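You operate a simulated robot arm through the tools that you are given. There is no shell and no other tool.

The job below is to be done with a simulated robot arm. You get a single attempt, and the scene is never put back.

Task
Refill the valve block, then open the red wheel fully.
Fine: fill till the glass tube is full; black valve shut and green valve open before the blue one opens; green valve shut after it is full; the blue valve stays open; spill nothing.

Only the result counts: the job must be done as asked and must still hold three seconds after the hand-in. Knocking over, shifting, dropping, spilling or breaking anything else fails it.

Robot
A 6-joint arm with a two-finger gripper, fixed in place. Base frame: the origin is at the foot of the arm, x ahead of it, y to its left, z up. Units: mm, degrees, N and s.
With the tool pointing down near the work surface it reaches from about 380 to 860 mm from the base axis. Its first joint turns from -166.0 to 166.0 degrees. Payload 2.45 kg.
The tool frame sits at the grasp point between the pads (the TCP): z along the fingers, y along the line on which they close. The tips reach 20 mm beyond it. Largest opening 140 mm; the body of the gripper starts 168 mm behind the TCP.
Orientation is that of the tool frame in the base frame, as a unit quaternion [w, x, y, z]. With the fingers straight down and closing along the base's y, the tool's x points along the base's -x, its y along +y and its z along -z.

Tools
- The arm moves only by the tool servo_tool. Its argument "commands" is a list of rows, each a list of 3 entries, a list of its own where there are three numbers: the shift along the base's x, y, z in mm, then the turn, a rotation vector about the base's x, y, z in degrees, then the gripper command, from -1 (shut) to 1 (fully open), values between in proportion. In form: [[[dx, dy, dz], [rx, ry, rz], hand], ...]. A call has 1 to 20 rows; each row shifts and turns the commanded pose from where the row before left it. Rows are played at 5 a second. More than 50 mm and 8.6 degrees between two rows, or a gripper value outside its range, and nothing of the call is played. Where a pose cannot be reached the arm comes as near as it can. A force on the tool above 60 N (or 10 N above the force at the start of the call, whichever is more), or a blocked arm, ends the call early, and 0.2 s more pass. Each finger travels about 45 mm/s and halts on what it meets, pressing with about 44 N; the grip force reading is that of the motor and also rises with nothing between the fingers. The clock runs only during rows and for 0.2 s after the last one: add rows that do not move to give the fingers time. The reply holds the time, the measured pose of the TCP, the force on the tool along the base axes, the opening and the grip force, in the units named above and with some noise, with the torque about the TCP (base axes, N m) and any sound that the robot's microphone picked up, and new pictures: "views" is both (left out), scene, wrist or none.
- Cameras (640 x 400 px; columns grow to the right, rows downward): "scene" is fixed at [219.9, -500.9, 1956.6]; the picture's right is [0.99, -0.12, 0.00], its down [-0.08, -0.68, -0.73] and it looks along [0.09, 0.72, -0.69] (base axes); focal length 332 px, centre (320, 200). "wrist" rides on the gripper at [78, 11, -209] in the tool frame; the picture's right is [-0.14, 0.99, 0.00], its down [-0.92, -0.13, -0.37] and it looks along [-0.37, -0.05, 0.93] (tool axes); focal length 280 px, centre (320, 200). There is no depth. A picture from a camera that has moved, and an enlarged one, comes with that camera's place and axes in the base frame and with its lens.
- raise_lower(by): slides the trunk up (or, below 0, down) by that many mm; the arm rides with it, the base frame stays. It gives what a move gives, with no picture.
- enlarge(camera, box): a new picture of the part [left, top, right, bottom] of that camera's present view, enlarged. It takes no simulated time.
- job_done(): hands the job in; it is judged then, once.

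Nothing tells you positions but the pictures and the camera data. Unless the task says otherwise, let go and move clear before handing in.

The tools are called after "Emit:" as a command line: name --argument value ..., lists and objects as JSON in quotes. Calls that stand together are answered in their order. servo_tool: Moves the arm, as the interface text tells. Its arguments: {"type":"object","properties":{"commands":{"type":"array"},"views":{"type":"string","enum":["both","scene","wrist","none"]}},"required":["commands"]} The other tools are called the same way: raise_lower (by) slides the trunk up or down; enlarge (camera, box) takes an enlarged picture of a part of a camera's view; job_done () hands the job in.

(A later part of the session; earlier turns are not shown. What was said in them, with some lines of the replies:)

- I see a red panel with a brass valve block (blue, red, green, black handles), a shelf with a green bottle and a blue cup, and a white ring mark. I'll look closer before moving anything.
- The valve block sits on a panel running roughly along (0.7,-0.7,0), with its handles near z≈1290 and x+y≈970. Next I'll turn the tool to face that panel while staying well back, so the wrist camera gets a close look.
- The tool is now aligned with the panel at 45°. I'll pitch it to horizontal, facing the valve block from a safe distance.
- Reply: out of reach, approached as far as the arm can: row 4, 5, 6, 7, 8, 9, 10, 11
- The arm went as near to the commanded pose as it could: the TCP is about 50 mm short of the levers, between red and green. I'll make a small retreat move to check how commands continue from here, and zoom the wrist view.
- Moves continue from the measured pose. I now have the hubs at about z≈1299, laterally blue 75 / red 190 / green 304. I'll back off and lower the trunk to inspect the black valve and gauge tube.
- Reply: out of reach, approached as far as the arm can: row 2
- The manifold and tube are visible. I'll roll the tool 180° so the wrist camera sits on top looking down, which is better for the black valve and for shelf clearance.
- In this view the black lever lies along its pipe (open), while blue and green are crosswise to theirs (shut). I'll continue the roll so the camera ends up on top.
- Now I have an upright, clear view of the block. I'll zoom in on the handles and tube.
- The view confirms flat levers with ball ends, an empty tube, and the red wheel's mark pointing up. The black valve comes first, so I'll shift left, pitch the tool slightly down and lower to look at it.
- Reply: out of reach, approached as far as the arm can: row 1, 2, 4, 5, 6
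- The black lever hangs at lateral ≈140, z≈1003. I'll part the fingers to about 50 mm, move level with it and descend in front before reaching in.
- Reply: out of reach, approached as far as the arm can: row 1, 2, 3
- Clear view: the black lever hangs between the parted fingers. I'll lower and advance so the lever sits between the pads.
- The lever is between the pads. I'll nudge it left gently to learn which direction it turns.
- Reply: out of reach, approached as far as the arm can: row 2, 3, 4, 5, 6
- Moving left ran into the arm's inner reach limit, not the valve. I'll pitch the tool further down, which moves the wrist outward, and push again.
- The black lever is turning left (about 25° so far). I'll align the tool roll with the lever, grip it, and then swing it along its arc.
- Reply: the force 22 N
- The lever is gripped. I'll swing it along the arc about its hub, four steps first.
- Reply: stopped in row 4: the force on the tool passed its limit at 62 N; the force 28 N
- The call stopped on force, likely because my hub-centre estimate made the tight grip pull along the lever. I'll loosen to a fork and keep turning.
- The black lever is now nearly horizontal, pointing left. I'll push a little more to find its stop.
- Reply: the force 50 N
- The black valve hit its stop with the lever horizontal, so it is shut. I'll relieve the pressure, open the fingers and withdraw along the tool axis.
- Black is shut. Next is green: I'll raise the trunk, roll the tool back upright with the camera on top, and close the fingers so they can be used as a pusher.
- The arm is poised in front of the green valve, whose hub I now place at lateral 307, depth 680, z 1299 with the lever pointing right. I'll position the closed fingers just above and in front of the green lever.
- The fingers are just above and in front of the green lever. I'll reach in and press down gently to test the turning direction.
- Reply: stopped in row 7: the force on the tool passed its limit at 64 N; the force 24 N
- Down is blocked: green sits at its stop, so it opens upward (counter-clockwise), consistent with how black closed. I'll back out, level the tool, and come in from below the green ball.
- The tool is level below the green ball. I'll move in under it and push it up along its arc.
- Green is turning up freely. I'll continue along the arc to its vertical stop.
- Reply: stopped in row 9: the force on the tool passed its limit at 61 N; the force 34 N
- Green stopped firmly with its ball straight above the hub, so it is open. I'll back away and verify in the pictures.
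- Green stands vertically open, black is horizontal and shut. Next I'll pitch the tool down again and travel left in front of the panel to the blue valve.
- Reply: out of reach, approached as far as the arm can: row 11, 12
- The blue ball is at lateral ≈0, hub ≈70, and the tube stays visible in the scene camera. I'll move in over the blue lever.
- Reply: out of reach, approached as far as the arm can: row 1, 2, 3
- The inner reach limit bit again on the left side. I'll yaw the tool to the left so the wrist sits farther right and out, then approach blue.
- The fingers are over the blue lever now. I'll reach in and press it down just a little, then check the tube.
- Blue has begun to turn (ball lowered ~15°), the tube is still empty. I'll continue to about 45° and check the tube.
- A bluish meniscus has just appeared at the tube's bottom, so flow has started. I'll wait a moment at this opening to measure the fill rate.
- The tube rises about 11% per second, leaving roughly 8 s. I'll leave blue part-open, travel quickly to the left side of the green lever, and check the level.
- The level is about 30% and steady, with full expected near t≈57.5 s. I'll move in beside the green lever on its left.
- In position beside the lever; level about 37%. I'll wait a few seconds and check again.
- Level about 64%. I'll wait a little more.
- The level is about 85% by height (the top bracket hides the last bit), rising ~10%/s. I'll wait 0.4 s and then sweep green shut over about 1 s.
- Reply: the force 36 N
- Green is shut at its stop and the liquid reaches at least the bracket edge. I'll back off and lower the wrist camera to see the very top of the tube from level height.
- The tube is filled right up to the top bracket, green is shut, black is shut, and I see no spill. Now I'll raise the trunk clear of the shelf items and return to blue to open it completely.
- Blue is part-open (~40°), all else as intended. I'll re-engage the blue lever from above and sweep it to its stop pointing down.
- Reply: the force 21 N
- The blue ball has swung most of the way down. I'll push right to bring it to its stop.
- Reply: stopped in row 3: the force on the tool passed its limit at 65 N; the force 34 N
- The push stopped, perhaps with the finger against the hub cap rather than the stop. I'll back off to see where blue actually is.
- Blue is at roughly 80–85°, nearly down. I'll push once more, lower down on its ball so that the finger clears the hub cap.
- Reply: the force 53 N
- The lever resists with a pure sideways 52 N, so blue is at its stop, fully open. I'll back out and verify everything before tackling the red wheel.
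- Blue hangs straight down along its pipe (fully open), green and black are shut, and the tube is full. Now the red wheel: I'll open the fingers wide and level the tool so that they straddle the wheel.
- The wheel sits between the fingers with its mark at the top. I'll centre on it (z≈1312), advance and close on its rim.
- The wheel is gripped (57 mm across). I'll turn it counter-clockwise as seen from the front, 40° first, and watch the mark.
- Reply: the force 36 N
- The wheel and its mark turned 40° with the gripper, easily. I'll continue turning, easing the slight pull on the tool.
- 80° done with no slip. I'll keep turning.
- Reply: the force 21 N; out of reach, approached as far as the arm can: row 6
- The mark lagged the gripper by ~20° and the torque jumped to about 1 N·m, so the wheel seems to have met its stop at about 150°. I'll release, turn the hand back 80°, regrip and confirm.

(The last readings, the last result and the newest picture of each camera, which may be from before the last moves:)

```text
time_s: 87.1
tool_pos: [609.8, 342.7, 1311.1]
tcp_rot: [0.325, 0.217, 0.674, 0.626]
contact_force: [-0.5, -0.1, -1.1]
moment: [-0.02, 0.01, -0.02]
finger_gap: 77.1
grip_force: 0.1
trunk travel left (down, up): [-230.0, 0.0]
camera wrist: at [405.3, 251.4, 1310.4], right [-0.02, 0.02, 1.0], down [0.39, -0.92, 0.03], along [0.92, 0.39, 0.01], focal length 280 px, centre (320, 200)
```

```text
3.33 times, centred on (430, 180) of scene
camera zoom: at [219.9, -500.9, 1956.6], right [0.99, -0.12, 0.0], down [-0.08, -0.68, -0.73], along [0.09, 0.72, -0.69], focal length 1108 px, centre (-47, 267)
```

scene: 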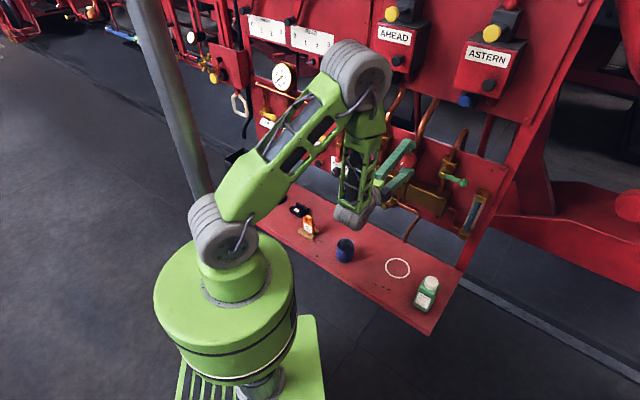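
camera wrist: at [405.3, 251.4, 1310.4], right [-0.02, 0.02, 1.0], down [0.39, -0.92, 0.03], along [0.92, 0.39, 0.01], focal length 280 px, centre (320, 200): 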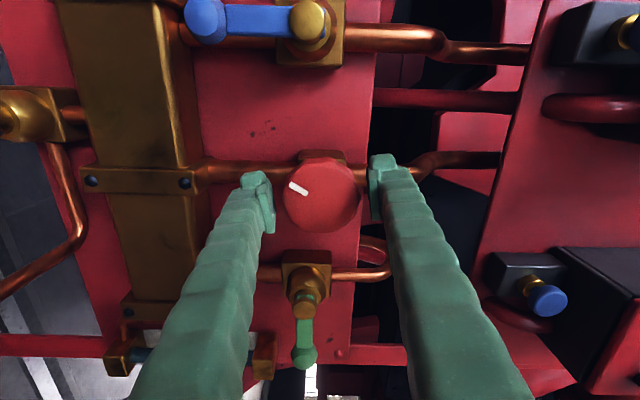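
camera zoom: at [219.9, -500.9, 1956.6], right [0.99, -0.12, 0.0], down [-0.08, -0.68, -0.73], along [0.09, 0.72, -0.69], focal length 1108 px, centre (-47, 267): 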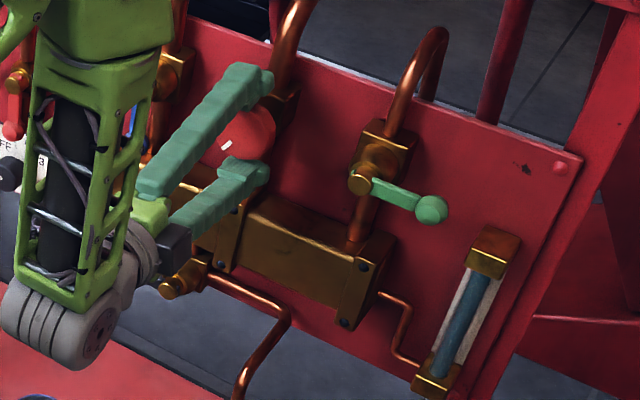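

The mark now points down-left (≈150° from up). I'll regrip and try to turn further to confirm that this is the stop.

Emit:
servo_tool --commands '[[[0, 0, 1], [0, 0, 0], -1], [[0, 0, 0], [0, 0, 0], -1], [[0, 0, 0], [0, 0, 0], -1], [[0, 0, 0], [-5.6, -5.6, 0], -1], [[0, 0, 0], [-5.6, -5.6, 0], -1], [[0, 0, 0], [-5.6, -5.6, 0], -1], [[0, 0, 0], [-5.6, -5.6, 0], -1]]'

Emit:
enlarge --camera "wrist" --box '[220, 100, 420, 260]'

```text
time_s: 88.7
tool_pos: [611.9, 343.3, 1312.5]
tcp_rot: [0.486, 0.024, 0.708, 0.512]
contact_force: [7.7, 13.8, -3.6]
moment: [0.87, 0.77, -0.08]
finger_gap: 56.9
grip_force: 45.2
trunk travel left (down, up): [-230.0, 0.0]
camera wrist: at [415.8, 243.1, 1269.0], right [-0.39, 0.39, 0.83], down [0.28, -0.81, 0.51], along [0.88, 0.44, 0.2], focal length 280 px, centre (320, 200)
```

scene: 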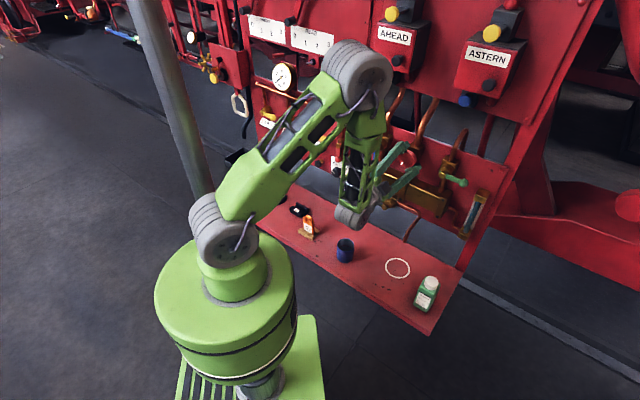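
wrist: 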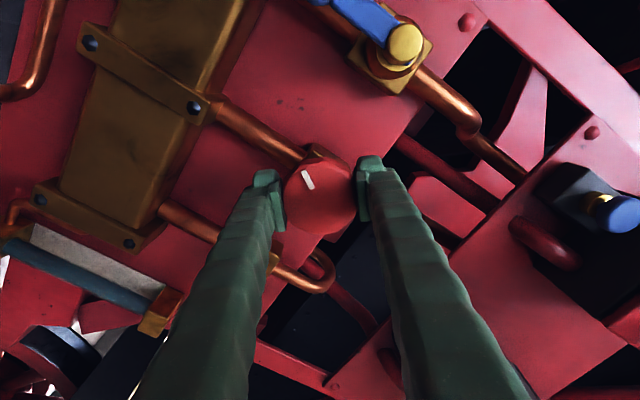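

```text
2.50 times, centred on (320, 180) of wrist
camera zoom: at [415.8, 243.1, 1269.0], right [-0.39, 0.39, 0.83], down [0.28, -0.81, 0.51], along [0.88, 0.44, 0.2], focal length 701 px, centre (320, 250)
```

zoom: 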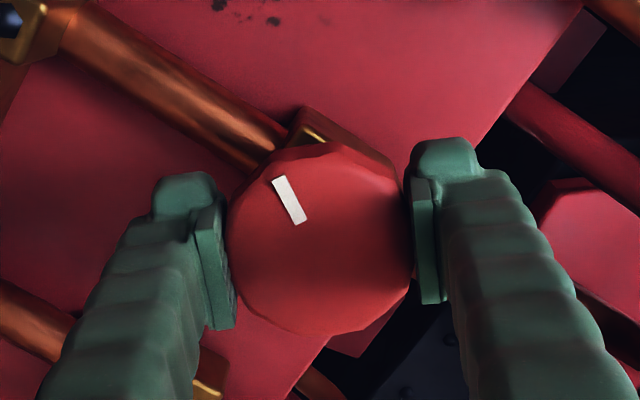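

The gripper turned 40° while the wheel barely moved, with 1.1 N·m resisting. I'll turn a little more to be sure the mark's world direction no longer changes.

Emit:
servo_tool --commands '[[[0, 0, 0], [-5.6, -5.6, 0], -1], [[0, 0, 0], [-5.6, -5.6, 0], -1], [[0, 0, 0], [-5.6, -5.6, 0], -1]]' --views "wrist"

Emit:
enlarge --camera "wrist" --box '[220, 100, 420, 260]'

Emit:
enlarge --camera "scene" --box '[390, 140, 430, 170]'

```text
time_s: 89.5
tool_pos: [610.7, 344.6, 1311.6]
tcp_rot: [0.582, -0.122, 0.696, 0.401]
contact_force: [11.7, 17.1, 0.8]
moment: [0.85, 0.42, 0.41]
finger_gap: 56.6
grip_force: 44.6
trunk travel left (down, up): [-230.0, 0.0]
camera wrist: at [431.6, 226.4, 1245.1], right [-0.59, 0.6, 0.54], down [0.09, -0.62, 0.78], along [0.8, 0.51, 0.31], focal length 280 px, centre (320, 200)
```

wrist: 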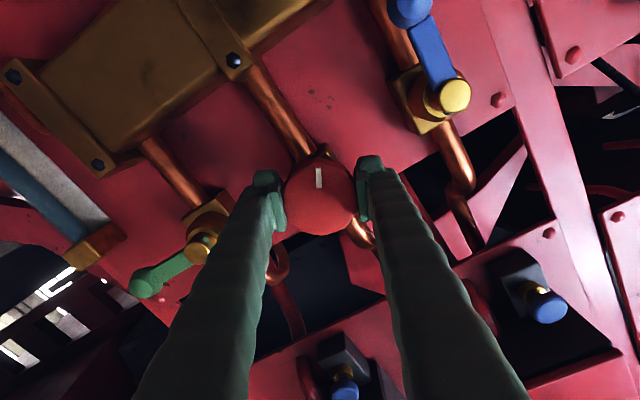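

```text
2.50 times, centred on (320, 180) of wrist
camera zoom: at [431.6, 226.4, 1245.1], right [-0.59, 0.6, 0.54], down [0.09, -0.62, 0.78], along [0.8, 0.51, 0.31], focal length 701 px, centre (320, 250)
```

zoom: 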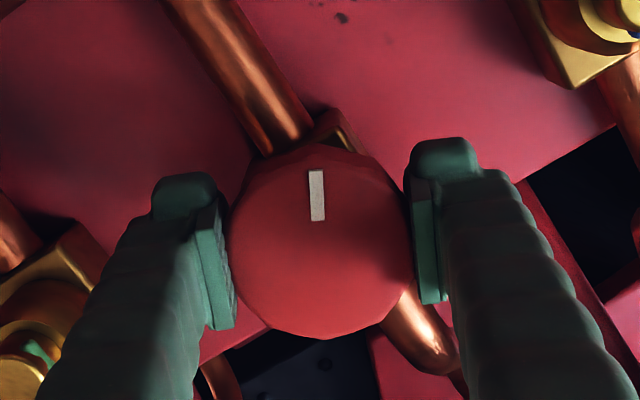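

```text
13.33 times, centred on (410, 155) of scene
camera zoom: at [219.9, -500.9, 1956.6], right [0.99, -0.12, 0.0], down [-0.08, -0.68, -0.73], along [0.09, 0.72, -0.69], focal length 4433 px, centre (-880, 800)
```

zoom: 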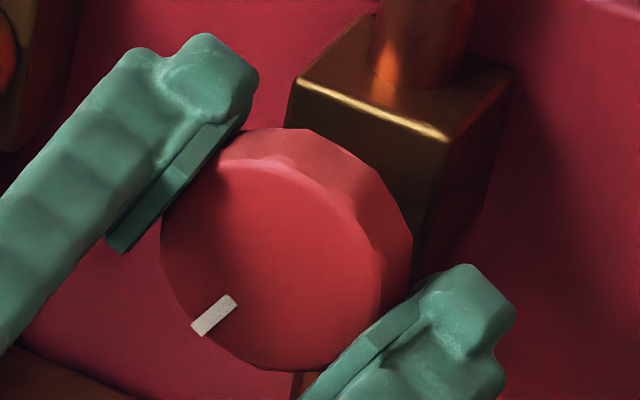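

The mark's direction stays constant at ≈148° while the gripper slips, so the wheel is at its open stop. I'll release, back straight out, and move clear.

Emit:
servo_tool --commands '[[[0, 0, 0], [0, 0, 0], 0.35], [[0, 0, 0], [0, 0, 0], 0.35], [[0, 0, 0], [0, 0, 0], 0.35], [[-7, -7, 0], [0, 0, 0], 0.35], [[-7, -7, 0], [0, 0, 0], 0.35], [[-6, -6, 0], [0, 0, 0], 0.35], [[0, 0, 0], [0, 0, 0], 0.35]]'

```text
time_s: 91.1
tool_pos: [589.6, 321.5, 1311.8]
tcp_rot: [0.581, -0.12, 0.696, 0.403]
contact_force: [0.1, -0.7, -1.0]
moment: [-0.01, 0.0, 0.01]
finger_gap: 94.5
grip_force: 0.1
trunk travel left (down, up): [-230.0, 0.0]
camera wrist: at [409.4, 204.4, 1245.2], right [-0.59, 0.6, 0.54], down [0.09, -0.62, 0.78], along [0.8, 0.51, 0.31], focal length 280 px, centre (320, 200)
```

scene: 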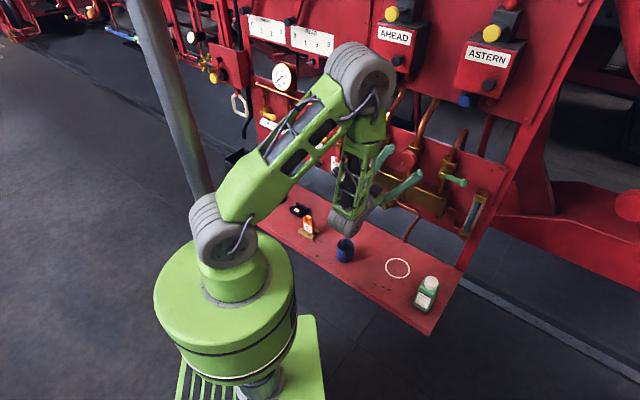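
wrist: 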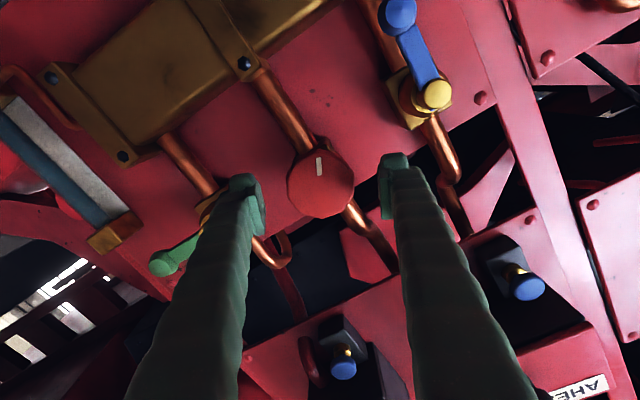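

Released cleanly; wheel, levers, and tube look right. I'll lift and back away from the panel.

Emit:
servo_tool --commands '[[[0, 0, 22], [-5.6, 5.6, 0], 0.35], [[0, 0, 22], [-5.6, 5.6, 0], 0.35], [[0, 0, 22], [-5.6, 5.6, 0], 0.35], [[-8, -8, 15], [-5.6, 5.6, 0], 0.35], [[-12, -12, 10], [-5.6, 5.6, 0], 0.35], [[-15, -15, 0], [-5.6, 5.6, 0], 0.35], [[-15, -15, 0], [0, 0, 0], 0.35], [[-15, -15, 0], [0, 0, 0], 0.35], [[0, 0, 0], [0, 0, 0], 0.35]]'

Emit:
enlarge --camera "scene" --box '[340, 110, 500, 240]'

Emit:
enlarge --camera "scene" --box '[230, 170, 450, 310]'

```text
time_s: 93.1
tool_pos: [525.4, 256.0, 1402.5]
tcp_rot: [0.3, -0.162, 0.917, 0.205]
contact_force: [0.5, -0.4, -0.2]
moment: [0.01, 0.02, 0.02]
finger_gap: 94.6
grip_force: 0.0
trunk travel left (down, up): [-230.0, 0.0]
camera wrist: at [359.0, 153.0, 1511.0], right [-0.31, 0.88, 0.36], down [0.58, -0.12, 0.8], along [0.75, 0.46, -0.47], focal length 280 px, centre (320, 200)
```

scene: 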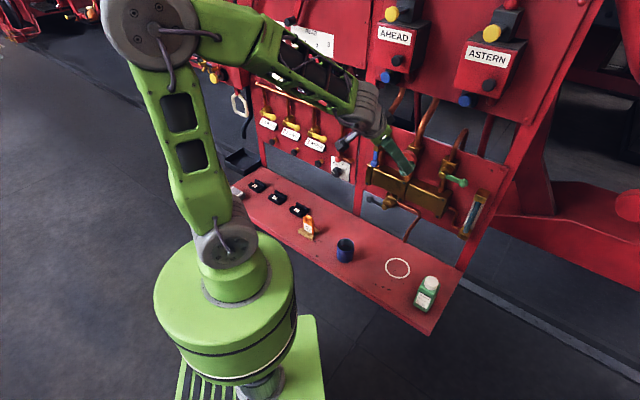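
wrist: 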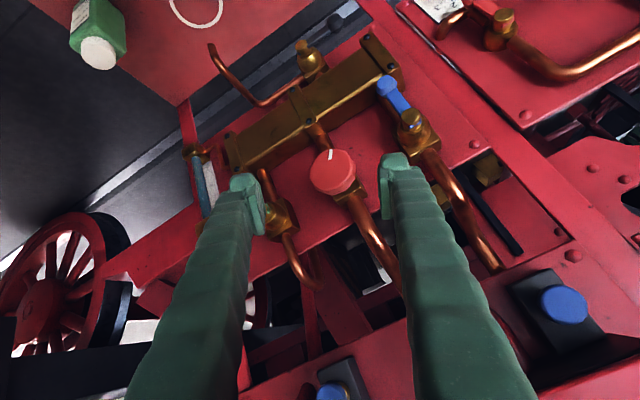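

```text
3.08 times, centred on (420, 175) of scene
camera zoom: at [219.9, -500.9, 1956.6], right [0.99, -0.12, 0.0], down [-0.08, -0.68, -0.73], along [0.09, 0.72, -0.69], focal length 1023 px, centre (12, 277)
```

zoom: 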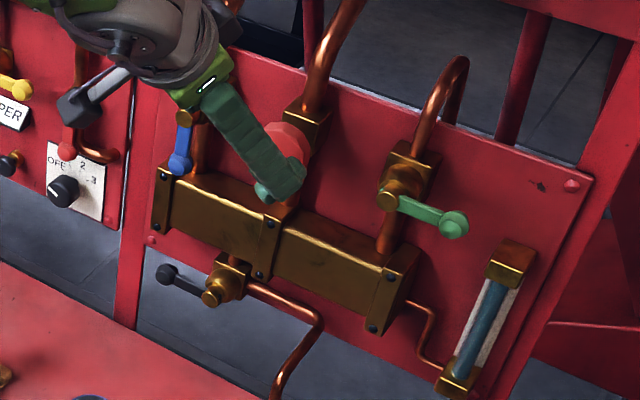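

```text
2.86 times, centred on (340, 240) of scene
camera zoom: at [219.9, -500.9, 1956.6], right [0.99, -0.12, 0.0], down [-0.08, -0.68, -0.73], along [0.09, 0.72, -0.69], focal length 950 px, centre (263, 86)
```

zoom: 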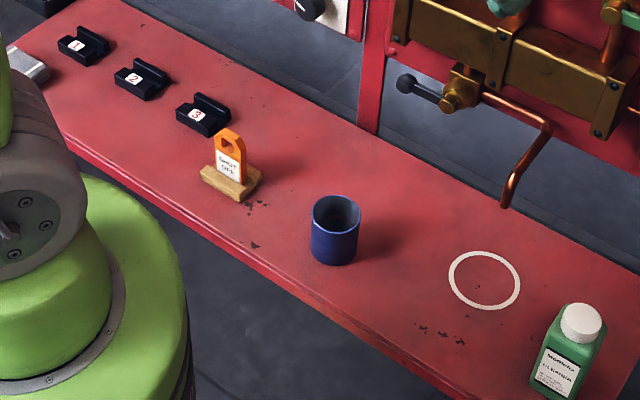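

Everything is in its final state: black is horizontal (shut), green is back at its original shut angle, and blue hangs straight down (open). The tube is full, the red wheel is at its open stop, and the shelf items are undisturbed with no spill. The hand is clear, so I'm handing in.

Emit:
job_done

```text
The job is handed in.
```

The valve block is refilled, the red wheel is open to its stop, and the job is handed in.

- **Black valve:** shut at its stop before anything else was opened.
- **Green valve:** opened to its stop before blue, then shut once the tube had filled. The last few millimetres at the top were hidden from the scene camera, so I timed the shut-off. A level view afterwards showed liquid right up to the top bracket, within about 1 mm.
- **Blue valve:** opened part-way for the fill. After green was shut I pushed it to its stop, and it was left fully open.
- **Red wheel:** turned counter-clockwise about 150° until the gripper slipped against a firm stop. I gripped it again and confirmed it would not go further.

I saw no spill on the shelf or below the pipes. The bottle, cup and other shelf items look undisturbed, and the arm was clear of the panel at hand-in.
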